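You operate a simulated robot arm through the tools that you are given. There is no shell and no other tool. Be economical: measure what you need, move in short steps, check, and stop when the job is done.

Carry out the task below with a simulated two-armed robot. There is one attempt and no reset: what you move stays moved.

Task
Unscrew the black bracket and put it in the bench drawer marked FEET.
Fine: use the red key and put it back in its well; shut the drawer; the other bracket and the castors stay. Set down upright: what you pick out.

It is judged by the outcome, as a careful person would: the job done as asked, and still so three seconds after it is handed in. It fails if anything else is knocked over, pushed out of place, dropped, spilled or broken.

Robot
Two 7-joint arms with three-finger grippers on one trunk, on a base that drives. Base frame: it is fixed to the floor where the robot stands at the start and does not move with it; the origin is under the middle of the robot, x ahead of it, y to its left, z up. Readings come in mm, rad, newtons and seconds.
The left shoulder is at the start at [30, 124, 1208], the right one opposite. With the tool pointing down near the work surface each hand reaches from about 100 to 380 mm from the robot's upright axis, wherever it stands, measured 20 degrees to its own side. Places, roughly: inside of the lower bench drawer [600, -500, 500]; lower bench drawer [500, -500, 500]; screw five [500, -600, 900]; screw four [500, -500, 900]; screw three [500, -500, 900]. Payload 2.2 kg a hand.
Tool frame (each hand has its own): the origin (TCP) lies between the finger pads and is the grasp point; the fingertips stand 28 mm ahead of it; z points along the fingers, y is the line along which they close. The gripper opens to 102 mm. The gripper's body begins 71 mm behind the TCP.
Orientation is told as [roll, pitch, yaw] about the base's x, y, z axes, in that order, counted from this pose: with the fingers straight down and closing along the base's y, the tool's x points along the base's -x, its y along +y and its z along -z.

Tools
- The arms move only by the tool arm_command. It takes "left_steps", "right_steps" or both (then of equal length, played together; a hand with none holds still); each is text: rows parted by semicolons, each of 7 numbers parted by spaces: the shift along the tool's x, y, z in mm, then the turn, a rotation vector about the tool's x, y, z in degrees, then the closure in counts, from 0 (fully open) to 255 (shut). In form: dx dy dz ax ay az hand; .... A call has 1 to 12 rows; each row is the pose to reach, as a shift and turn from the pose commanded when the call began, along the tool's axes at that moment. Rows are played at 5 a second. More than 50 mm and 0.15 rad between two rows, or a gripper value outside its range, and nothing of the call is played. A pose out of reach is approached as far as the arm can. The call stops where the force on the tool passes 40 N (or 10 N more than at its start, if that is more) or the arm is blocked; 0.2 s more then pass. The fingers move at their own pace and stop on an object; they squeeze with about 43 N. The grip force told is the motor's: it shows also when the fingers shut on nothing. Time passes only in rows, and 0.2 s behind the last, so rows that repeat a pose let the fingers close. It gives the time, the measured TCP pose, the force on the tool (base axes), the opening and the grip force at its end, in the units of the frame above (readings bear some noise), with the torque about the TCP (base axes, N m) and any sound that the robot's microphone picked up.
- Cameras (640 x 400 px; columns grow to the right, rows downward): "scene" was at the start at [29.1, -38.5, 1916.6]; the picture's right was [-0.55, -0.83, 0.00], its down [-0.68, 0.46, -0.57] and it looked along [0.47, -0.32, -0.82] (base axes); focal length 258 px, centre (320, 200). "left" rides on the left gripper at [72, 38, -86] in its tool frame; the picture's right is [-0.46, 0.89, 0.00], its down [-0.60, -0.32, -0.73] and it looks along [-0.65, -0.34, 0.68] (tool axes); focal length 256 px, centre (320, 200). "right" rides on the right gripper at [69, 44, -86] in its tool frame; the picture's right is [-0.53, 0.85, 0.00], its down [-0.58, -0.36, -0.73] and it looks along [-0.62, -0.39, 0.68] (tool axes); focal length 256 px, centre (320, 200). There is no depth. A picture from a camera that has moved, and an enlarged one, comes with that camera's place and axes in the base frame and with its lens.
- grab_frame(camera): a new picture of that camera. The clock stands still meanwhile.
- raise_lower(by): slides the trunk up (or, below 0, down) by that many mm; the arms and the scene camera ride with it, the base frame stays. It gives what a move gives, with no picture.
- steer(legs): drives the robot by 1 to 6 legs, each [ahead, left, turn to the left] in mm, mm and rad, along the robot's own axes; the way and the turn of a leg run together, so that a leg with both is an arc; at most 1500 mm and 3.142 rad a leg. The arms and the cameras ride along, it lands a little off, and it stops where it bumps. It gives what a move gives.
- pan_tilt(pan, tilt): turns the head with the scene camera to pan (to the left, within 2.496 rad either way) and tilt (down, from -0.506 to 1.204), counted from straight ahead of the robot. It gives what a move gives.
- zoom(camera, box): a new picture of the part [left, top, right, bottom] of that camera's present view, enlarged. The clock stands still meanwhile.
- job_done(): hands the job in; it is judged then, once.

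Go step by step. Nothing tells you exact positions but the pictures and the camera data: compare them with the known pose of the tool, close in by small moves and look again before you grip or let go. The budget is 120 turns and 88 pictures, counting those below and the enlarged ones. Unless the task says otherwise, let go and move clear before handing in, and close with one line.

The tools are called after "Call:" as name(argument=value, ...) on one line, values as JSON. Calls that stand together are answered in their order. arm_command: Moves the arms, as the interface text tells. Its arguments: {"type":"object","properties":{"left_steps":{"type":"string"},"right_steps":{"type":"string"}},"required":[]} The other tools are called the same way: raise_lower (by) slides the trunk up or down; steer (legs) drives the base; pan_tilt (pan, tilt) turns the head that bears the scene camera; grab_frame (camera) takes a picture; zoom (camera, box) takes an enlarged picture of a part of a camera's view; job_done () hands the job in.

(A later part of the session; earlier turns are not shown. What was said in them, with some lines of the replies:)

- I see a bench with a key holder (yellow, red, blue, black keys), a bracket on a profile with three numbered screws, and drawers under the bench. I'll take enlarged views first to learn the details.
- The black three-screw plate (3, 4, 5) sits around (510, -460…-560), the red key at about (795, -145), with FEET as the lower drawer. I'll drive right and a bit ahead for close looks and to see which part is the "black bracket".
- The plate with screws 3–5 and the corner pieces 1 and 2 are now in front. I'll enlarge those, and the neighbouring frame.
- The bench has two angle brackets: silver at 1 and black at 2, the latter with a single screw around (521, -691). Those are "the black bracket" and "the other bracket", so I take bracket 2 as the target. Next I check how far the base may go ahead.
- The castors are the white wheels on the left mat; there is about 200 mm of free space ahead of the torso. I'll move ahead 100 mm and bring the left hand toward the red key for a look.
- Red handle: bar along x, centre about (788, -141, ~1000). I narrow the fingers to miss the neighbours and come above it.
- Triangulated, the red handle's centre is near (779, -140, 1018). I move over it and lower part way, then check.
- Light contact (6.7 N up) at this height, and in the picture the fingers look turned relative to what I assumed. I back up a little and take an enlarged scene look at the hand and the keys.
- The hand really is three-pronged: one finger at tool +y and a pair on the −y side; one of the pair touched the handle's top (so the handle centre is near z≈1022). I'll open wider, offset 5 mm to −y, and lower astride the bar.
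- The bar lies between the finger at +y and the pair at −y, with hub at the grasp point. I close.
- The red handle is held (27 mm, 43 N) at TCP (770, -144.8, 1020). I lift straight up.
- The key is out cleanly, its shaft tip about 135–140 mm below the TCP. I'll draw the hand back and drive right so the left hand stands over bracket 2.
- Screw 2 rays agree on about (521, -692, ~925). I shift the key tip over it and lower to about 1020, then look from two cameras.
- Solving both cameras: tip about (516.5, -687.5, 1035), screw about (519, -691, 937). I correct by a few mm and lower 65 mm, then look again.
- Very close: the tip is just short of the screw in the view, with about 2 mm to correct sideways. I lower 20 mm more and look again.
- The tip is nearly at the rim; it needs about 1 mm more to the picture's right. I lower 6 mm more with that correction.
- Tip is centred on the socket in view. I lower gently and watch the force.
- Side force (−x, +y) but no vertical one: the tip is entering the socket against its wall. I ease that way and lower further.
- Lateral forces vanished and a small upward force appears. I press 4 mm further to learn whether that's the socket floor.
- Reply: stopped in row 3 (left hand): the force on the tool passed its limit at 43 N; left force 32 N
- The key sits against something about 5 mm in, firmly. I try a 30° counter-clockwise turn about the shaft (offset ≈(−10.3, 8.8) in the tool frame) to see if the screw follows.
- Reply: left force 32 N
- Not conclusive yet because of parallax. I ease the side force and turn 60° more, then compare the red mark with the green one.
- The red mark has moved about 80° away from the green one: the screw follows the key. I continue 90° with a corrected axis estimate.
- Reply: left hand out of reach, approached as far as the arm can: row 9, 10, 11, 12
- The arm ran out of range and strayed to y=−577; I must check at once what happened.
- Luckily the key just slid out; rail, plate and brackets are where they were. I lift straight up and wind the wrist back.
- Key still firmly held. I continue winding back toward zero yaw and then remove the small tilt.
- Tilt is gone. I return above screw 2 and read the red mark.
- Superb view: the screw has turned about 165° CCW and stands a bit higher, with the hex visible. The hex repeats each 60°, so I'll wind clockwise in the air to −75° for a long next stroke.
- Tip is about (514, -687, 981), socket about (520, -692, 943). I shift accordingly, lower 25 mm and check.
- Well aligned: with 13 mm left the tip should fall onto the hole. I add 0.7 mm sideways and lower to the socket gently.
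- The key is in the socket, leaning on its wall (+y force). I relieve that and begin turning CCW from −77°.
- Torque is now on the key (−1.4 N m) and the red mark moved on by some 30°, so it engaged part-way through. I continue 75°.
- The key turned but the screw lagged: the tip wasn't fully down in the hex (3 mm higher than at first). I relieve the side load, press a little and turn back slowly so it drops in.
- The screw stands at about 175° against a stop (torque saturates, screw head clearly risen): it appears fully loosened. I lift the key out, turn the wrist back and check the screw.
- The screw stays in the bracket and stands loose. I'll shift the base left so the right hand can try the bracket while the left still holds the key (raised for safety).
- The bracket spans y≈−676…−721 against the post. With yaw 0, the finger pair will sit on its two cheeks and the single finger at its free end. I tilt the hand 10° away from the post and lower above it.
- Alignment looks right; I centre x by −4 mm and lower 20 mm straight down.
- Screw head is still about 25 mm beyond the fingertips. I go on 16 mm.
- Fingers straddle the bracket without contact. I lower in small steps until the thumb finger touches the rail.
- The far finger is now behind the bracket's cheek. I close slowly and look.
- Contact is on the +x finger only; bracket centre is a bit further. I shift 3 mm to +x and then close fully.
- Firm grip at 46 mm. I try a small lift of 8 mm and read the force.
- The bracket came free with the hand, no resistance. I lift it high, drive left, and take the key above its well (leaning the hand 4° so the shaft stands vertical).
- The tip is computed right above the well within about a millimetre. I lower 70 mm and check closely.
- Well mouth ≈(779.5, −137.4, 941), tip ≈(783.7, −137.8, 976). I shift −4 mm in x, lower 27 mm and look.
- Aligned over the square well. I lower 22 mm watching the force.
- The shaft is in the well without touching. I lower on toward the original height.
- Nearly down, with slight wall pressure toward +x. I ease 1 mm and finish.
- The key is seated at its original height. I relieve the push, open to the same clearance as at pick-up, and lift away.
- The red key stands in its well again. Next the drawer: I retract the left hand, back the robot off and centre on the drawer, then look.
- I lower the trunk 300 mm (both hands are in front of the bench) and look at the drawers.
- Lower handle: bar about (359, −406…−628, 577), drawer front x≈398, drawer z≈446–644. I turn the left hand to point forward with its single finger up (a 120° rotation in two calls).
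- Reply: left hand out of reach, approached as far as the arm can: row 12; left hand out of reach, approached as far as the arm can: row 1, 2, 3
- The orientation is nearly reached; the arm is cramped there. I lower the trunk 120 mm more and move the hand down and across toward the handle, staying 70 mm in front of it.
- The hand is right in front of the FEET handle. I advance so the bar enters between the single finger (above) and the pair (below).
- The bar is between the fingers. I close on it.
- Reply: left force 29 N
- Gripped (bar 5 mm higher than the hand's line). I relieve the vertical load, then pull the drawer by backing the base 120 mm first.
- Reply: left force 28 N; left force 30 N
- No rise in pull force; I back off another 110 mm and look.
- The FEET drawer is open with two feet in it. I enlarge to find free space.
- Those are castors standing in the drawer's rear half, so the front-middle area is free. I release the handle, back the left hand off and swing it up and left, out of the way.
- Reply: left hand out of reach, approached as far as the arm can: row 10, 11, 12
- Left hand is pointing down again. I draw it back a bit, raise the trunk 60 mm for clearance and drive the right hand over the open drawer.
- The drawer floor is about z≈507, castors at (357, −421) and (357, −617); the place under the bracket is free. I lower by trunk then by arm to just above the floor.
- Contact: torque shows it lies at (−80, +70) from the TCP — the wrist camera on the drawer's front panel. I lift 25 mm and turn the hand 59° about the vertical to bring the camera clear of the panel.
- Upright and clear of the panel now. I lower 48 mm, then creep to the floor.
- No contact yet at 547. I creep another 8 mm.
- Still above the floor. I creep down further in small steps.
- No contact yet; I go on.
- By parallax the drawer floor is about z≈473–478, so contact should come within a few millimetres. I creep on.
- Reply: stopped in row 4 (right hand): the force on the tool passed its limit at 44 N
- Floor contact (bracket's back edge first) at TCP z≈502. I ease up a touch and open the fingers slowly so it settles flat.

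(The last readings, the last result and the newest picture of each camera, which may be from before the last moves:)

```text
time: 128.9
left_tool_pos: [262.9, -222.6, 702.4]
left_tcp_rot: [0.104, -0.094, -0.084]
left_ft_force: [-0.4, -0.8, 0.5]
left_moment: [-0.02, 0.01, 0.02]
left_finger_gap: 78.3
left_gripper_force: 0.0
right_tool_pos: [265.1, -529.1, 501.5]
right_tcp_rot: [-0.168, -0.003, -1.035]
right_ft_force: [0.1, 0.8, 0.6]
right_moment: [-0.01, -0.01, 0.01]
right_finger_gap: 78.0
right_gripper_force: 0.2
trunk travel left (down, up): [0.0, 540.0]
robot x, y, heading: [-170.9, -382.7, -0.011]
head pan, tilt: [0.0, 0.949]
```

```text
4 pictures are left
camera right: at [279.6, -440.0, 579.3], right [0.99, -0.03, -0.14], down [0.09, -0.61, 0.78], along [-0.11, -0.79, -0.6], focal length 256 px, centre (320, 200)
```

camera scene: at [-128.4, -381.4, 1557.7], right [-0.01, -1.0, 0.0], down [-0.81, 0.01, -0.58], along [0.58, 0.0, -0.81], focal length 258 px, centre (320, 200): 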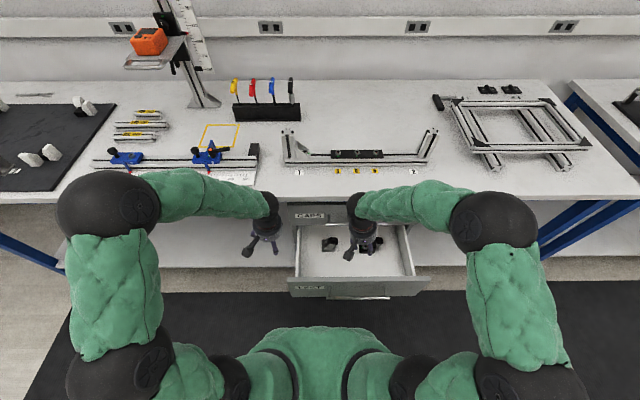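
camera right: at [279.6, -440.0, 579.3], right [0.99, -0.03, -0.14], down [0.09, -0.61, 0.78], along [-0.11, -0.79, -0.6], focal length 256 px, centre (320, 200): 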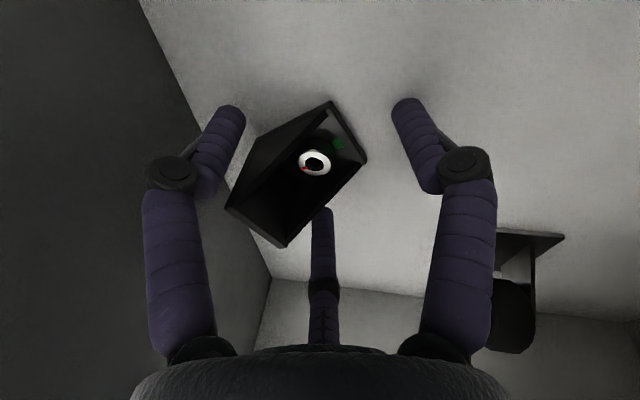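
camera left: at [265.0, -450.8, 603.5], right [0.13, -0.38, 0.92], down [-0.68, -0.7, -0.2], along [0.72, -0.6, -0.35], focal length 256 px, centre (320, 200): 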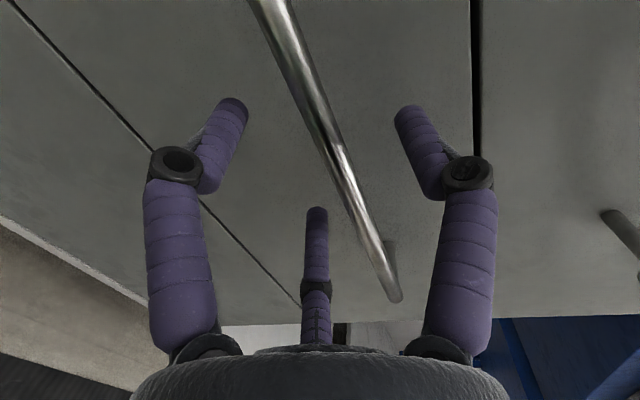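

The bracket stands upright and free in the drawer. I lift the right hand straight out, raise the trunk, and back away.

Call:
arm_command(right_steps="0 -1.7 -10 0 0 0 60; 0 -4 -23 0 0 0 60; 0 -8 -45 0 0 0 60; 0 -13 -75 0 0 0 60; 0 -19 -108 0 0 0 60; 0 -25 -140 0 0 0 60; 0 -30 -165 0 0 0 60; 0 -30 -165 0 0 0 60")

Call:
raise_lower(by=80)

Call:
steer(legs=[[-335, 0, 0]])

Call:
zoom(camera="scene", box=[250, 110, 420, 240])

```text
time: 130.7
left_tool_pos: [261.3, -222.0, 701.1]
left_tcp_rot: [0.102, -0.093, -0.085]
left_ft_force: [0.0, -0.4, -0.3]
left_moment: [-0.01, -0.01, 0.0]
left_finger_gap: 77.7
left_gripper_force: 0.1
right_tool_pos: [264.2, -529.6, 670.1]
right_tcp_rot: [-0.169, -0.004, -1.036]
right_ft_force: [-0.1, 0.0, 0.1]
right_moment: [-0.01, 0.0, -0.06]
right_finger_gap: 78.2
right_gripper_force: 0.1
trunk travel left (down, up): [0.0, 540.0]
robot x, y, heading: [-168.7, -380.7, -0.01]
head pan, tilt: [0.0, 0.949]
```

```text
time: 131.8
left_tool_pos: [262.3, -221.7, 782.5]
left_tcp_rot: [0.102, -0.092, -0.085]
left_ft_force: [0.1, -0.7, -0.7]
left_moment: [0.06, 0.03, 0.03]
left_finger_gap: 78.4
left_gripper_force: 0.1
right_tool_pos: [263.6, -529.8, 749.9]
right_tcp_rot: [-0.168, -0.004, -1.036]
right_ft_force: [0.4, 0.0, -0.1]
right_moment: [0.02, -0.01, -0.01]
right_finger_gap: 78.0
right_gripper_force: 0.1
trunk travel left (down, up): [-80.0, 460.0]
robot x, y, heading: [-169.4, -383.4, -0.007]
head pan, tilt: [0.0, 0.949]
```

```text
time: 134.0
left_tool_pos: [-69.6, -219.5, 783.1]
left_tcp_rot: [0.104, -0.094, -0.084]
left_ft_force: [-1.3, -0.7, 0.7]
left_moment: [0.04, 0.0, -0.04]
left_finger_gap: 78.2
left_gripper_force: 0.2
right_tool_pos: [-67.4, -528.7, 750.2]
right_tcp_rot: [-0.167, -0.003, -1.038]
right_ft_force: [-0.4, -0.2, -0.4]
right_moment: [-0.04, -0.01, 0.01]
right_finger_gap: 78.2
right_gripper_force: 0.1
trunk travel left (down, up): [-80.0, 460.0]
robot x, y, heading: [-502.9, -381.0, -0.007]
head pan, tilt: [0.0, 0.949]
```

```text
3.08 times, centred on (335, 175) of scene
camera zoom: at [-461.4, -378.6, 1547.8], right [-0.01, -1.0, 0.0], down [-0.81, 0.01, -0.58], along [0.58, -0.01, -0.81], focal length 793 px, centre (274, 277)
```

zoom: 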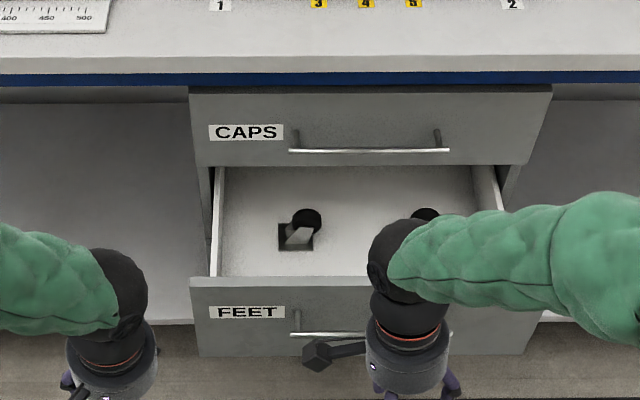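

Now to shut the drawer: I'll use the left hand pointing forward with closed fingers, pushing on the front below the handle. First I align the base and turn the hand.

Call:
steer(legs=[[0, -116, 0]])

Call:
arm_command(left_steps="0 0 0 -4.9 -4.9 4.9 255; 0 0 0 -9.8 -9.8 9.8 255; 0 0 0 -14.7 -14.7 14.7 255; 0 0 0 -19.6 -19.6 19.6 255; 0 0 0 -24.5 -24.5 24.5 255; 0 0 0 -29.4 -29.4 29.4 255; 0 0 0 -34.3 -34.3 34.3 255; 0 0 0 -39.2 -39.2 39.2 255; 0 0 0 -44.1 -44.1 44.1 255; 0 0 0 -49 -49 49 255; 0 0 0 -53.9 -53.9 53.9 255; 0 0 0 -58.8 -58.8 58.8 255")

Call:
raise_lower(by=-50)

```text
time: 135.2
left_tool_pos: [-69.2, -335.4, 782.6]
left_tcp_rot: [0.102, -0.091, -0.086]
left_ft_force: [0.0, -0.8, 0.0]
left_moment: [0.02, 0.05, 0.05]
left_finger_gap: 77.8
left_gripper_force: 0.1
right_tool_pos: [-66.7, -643.6, 750.9]
right_tcp_rot: [-0.17, -0.002, -1.039]
right_ft_force: [0.3, -0.6, 1.0]
right_moment: [0.03, -0.03, 0.01]
right_finger_gap: 78.0
right_gripper_force: 0.1
trunk travel left (down, up): [-80.0, 460.0]
robot x, y, heading: [-505.4, -493.6, -0.009]
head pan, tilt: [0.0, 0.949]
```

```text
time: 137.8
left_tool_pos: [-74.4, -377.5, 798.1]
left_tcp_rot: [1.481, -0.079, -1.455]
left_ft_force: [0.0, -0.1, -0.8]
left_moment: [0.02, 0.02, -0.01]
left_finger_gap: 2.1
left_gripper_force: 31.6
left hand out of reach, approached as far as the arm can: row 11, 12
right_tool_pos: [-68.0, -642.5, 749.5]
right_tcp_rot: [-0.169, -0.003, -1.039]
right_ft_force: [-0.6, 1.0, -0.5]
right_moment: [-0.03, -0.02, -0.02]
right_finger_gap: 77.9
right_gripper_force: 0.0
trunk travel left (down, up): [-80.0, 460.0]
robot x, y, heading: [-502.8, -493.8, -0.006]
head pan, tilt: [0.0, 0.949]
```

```text
time: 138.8
left_tool_pos: [-75.8, -378.0, 748.9]
left_tcp_rot: [1.476, -0.081, -1.451]
left_ft_force: [-0.4, 0.8, 0.2]
left_moment: [0.0, 0.02, 0.01]
left_finger_gap: 2.2
left_gripper_force: 31.4
right_tool_pos: [-67.3, -642.6, 700.5]
right_tcp_rot: [-0.168, -0.005, -1.039]
right_ft_force: [-0.1, -0.8, 0.2]
right_moment: [-0.01, -0.01, 0.01]
right_finger_gap: 78.2
right_gripper_force: 0.1
trunk travel left (down, up): [-30.0, 510.0]
robot x, y, heading: [-507.3, -495.8, -0.009]
head pan, tilt: [0.0, 0.949]
```

Call:
arm_command(left_steps="-15 -30 15 0 0 0 255; -30 -60 32 0 0 0 255; -47 -90 50 0 0 0 255; -64 -120 68 0 0 0 255; -80 -150 86 0 0 0 255; -97 -180 104 0 0 0 255; -114 -210 122 0 0 0 255; -128 -235 138 0 0 0 255; -131 -243 143 0 0 0 255; -131 -243 143 0 0 0 255")

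Call:
grab_frame(camera="scene")

```text
time: 141.0
left_tool_pos: [62.9, -513.4, 505.0]
left_tcp_rot: [1.477, -0.079, -1.452]
left_ft_force: [-0.8, 0.1, 0.9]
left_moment: [-0.02, -0.02, -0.01]
left_finger_gap: 2.3
left_gripper_force: 31.0
right_tool_pos: [-66.7, -641.7, 701.1]
right_tcp_rot: [-0.169, -0.004, -1.039]
right_ft_force: [0.4, -0.6, 0.7]
right_moment: [-0.03, -0.03, -0.02]
right_finger_gap: 78.1
right_gripper_force: 0.1
trunk travel left (down, up): [-30.0, 510.0]
robot x, y, heading: [-502.8, -489.6, -0.011]
head pan, tilt: [0.0, 0.949]
```

```text
2 pictures are left
camera scene: at [-461.7, -492.8, 1497.8], right [-0.01, -1.0, 0.0], down [-0.81, 0.01, -0.58], along [0.58, -0.01, -0.81], focal length 258 px, centre (320, 200)
```

scene: 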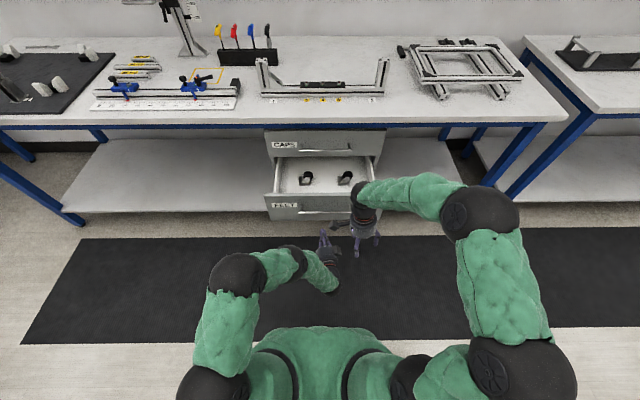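

All set. I drive up to just before the panel, then touch it softly with the arm.

Call:
steer(legs=[[58, 0, 0]])

Call:
arm_command(left_steps="0 0 3 0 0 0 255; 0 0 6 0 0 0 255; 0 0 9 0 0 0 255; 0 0 12 0 0 0 255; 0 0 15 0 0 0 255; 0 0 18 0 0 0 255; 0 0 21 0 0 0 255; 0 0 24 0 0 0 255; 0 0 27 0 0 0 255; 0 0 30 0 0 0 255")

```text
time: 141.9
left_tool_pos: [119.8, -514.8, 504.0]
left_tcp_rot: [1.477, -0.08, -1.451]
left_ft_force: [0.2, -0.1, 0.3]
left_moment: [0.04, 0.05, -0.01]
left_finger_gap: 2.3
left_gripper_force: 31.8
right_tool_pos: [-10.9, -643.1, 699.3]
right_tcp_rot: [-0.169, -0.002, -1.038]
right_ft_force: [1.8, -1.1, -0.1]
right_moment: [0.01, 0.02, -0.04]
right_finger_gap: 78.0
right_gripper_force: 0.1
trunk travel left (down, up): [-30.0, 510.0]
robot x, y, heading: [-444.7, -493.7, -0.015]
head pan, tilt: [0.0, 0.949]
```

```text
time: 144.1
left_tool_pos: [150.7, -511.2, 502.2]
left_tcp_rot: [1.477, -0.081, -1.451]
left_ft_force: [0.1, 0.2, 0.4]
left_moment: [0.0, -0.02, -0.01]
left_finger_gap: 2.4
left_gripper_force: 31.0
right_tool_pos: [-11.3, -643.1, 700.2]
right_tcp_rot: [-0.17, -0.003, -1.039]
right_ft_force: [0.4, -0.1, -0.3]
right_moment: [0.01, 0.01, -0.01]
right_finger_gap: 78.2
right_gripper_force: 0.0
trunk travel left (down, up): [-30.0, 510.0]
robot x, y, heading: [-448.9, -499.2, -0.01]
head pan, tilt: [0.0, 0.949]
```

No notable force (the drawer glides easily). I drive on 185 mm and finish the last part with slow arm steps until it stops.

Call:
steer(legs=[[95, 0, 0], [90, 0, 0]])

Call:
arm_command(left_steps="0 0 4 0 0 0 255; 0 0 8 0 0 0 255; 0 0 12 0 0 0 255; 0 0 16 0 0 0 255; 0 0 20 0 0 0 255; 0 0 24 0 0 0 255; 0 0 27 0 0 0 255; 0 0 30 0 0 0 255; 0 0 30 0 0 0 255")

```text
time: 146.0
left_tool_pos: [339.4, -512.7, 501.4]
left_tcp_rot: [1.476, -0.081, -1.452]
left_ft_force: [0.4, 0.1, 0.1]
left_moment: [-0.02, 0.02, 0.01]
left_finger_gap: 2.3
left_gripper_force: 32.0
right_tool_pos: [180.7, -644.6, 699.9]
right_tcp_rot: [-0.169, -0.002, -1.037]
right_ft_force: [0.5, 0.2, 0.4]
right_moment: [-0.02, 0.0, -0.02]
right_finger_gap: 78.0
right_gripper_force: 0.1
trunk travel left (down, up): [-30.0, 510.0]
robot x, y, heading: [-257.5, -493.6, -0.008]
head pan, tilt: [0.0, 0.949]
```

```text
time: 148.0
left_tool_pos: [370.8, -508.9, 498.3]
left_tcp_rot: [1.477, -0.081, -1.449]
left_ft_force: [-0.9, -0.2, -0.3]
left_moment: [0.01, -0.01, 0.03]
left_finger_gap: 2.0
left_gripper_force: 31.5
right_tool_pos: [180.5, -644.1, 700.1]
right_tcp_rot: [-0.167, -0.003, -1.038]
right_ft_force: [-0.4, -0.4, -0.4]
right_moment: [0.02, -0.02, -0.03]
right_finger_gap: 78.1
right_gripper_force: 0.1
trunk travel left (down, up): [-30.0, 510.0]
robot x, y, heading: [-255.2, -497.6, -0.01]
head pan, tilt: [0.0, 0.949]
```

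Call:
arm_command(left_steps="0 0 2 0 0 0 255; 0 0 4 0 0 0 255; 0 0 6 0 0 0 255; 0 0 8 0 0 0 255; 0 0 10 0 0 0 255; 0 0 12 0 0 0 255; 0 0 14 0 0 0 255; 0 0 16 0 0 0 255")

```text
time: 149.1
left_tool_pos: [372.7, -508.5, 494.9]
left_tcp_rot: [1.471, -0.079, -1.454]
left_ft_force: [-4.2, 0.3, -0.1]
left_moment: [0.05, -0.04, 0.0]
left_finger_gap: 2.1
left_gripper_force: 31.7
right_tool_pos: [178.8, -643.1, 700.4]
right_tcp_rot: [-0.168, -0.003, -1.036]
right_ft_force: [-0.5, 0.9, 0.5]
right_moment: [-0.02, -0.01, 0.0]
right_finger_gap: 78.1
right_gripper_force: 0.0
trunk travel left (down, up): [-30.0, 510.0]
robot x, y, heading: [-257.7, -495.1, -0.011]
head pan, tilt: [0.0, 0.949]
stopped in row 5 (left hand): the force on the tool passed its limit at 43 N (the readings are from after the stop); the commanded pose is now the measured one
```

Hard stop at 43 N: the drawer is shut. I back off and check.

Call:
steer(legs=[[-200, 0, 0]])

Call:
zoom(camera="scene", box=[200, 60, 420, 230])

```text
time: 150.7
left_tool_pos: [172.3, -506.4, 496.2]
left_tcp_rot: [1.472, -0.078, -1.451]
left_ft_force: [0.2, -0.3, -0.1]
left_moment: [-0.01, 0.01, -0.01]
left_finger_gap: 2.1
left_gripper_force: 31.1
right_tool_pos: [-21.6, -641.3, 698.3]
right_tcp_rot: [-0.171, -0.004, -1.036]
right_ft_force: [0.1, -0.2, 0.1]
right_moment: [0.02, 0.01, -0.03]
right_finger_gap: 78.0
right_gripper_force: 0.1
trunk travel left (down, up): [-30.0, 510.0]
robot x, y, heading: [-457.6, -499.0, -0.006]
head pan, tilt: [0.0, 0.949]
```

```text
2.35 times, centred on (310, 145) of scene
camera zoom: at [-416.8, -493.5, 1497.8], right [-0.01, -1.0, 0.0], down [-0.81, 0.01, -0.58], along [0.58, 0.0, -0.81], focal length 606 px, centre (344, 329)
```

zoom: 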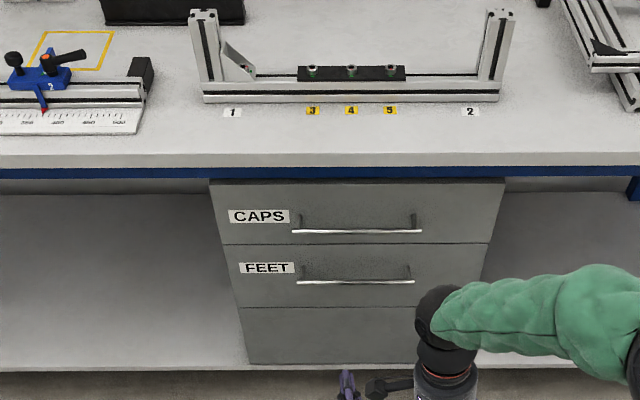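

The drawer is shut flush, and the silver bracket, the plate and everything else on the bench are in place. The red key was seen back in its well and both hands are clear, so I hand in.

Call:
job_done()

```text
The job is handed in.
```

I unscrewed the black bracket (at 2) with the red key and set it upright in the FEET drawer. The key is back in its well, the drawer is shut, and the other bracket and the castors stayed put. The key slipped out mid-turn and touched the plate by screw 5, but nothing moved.
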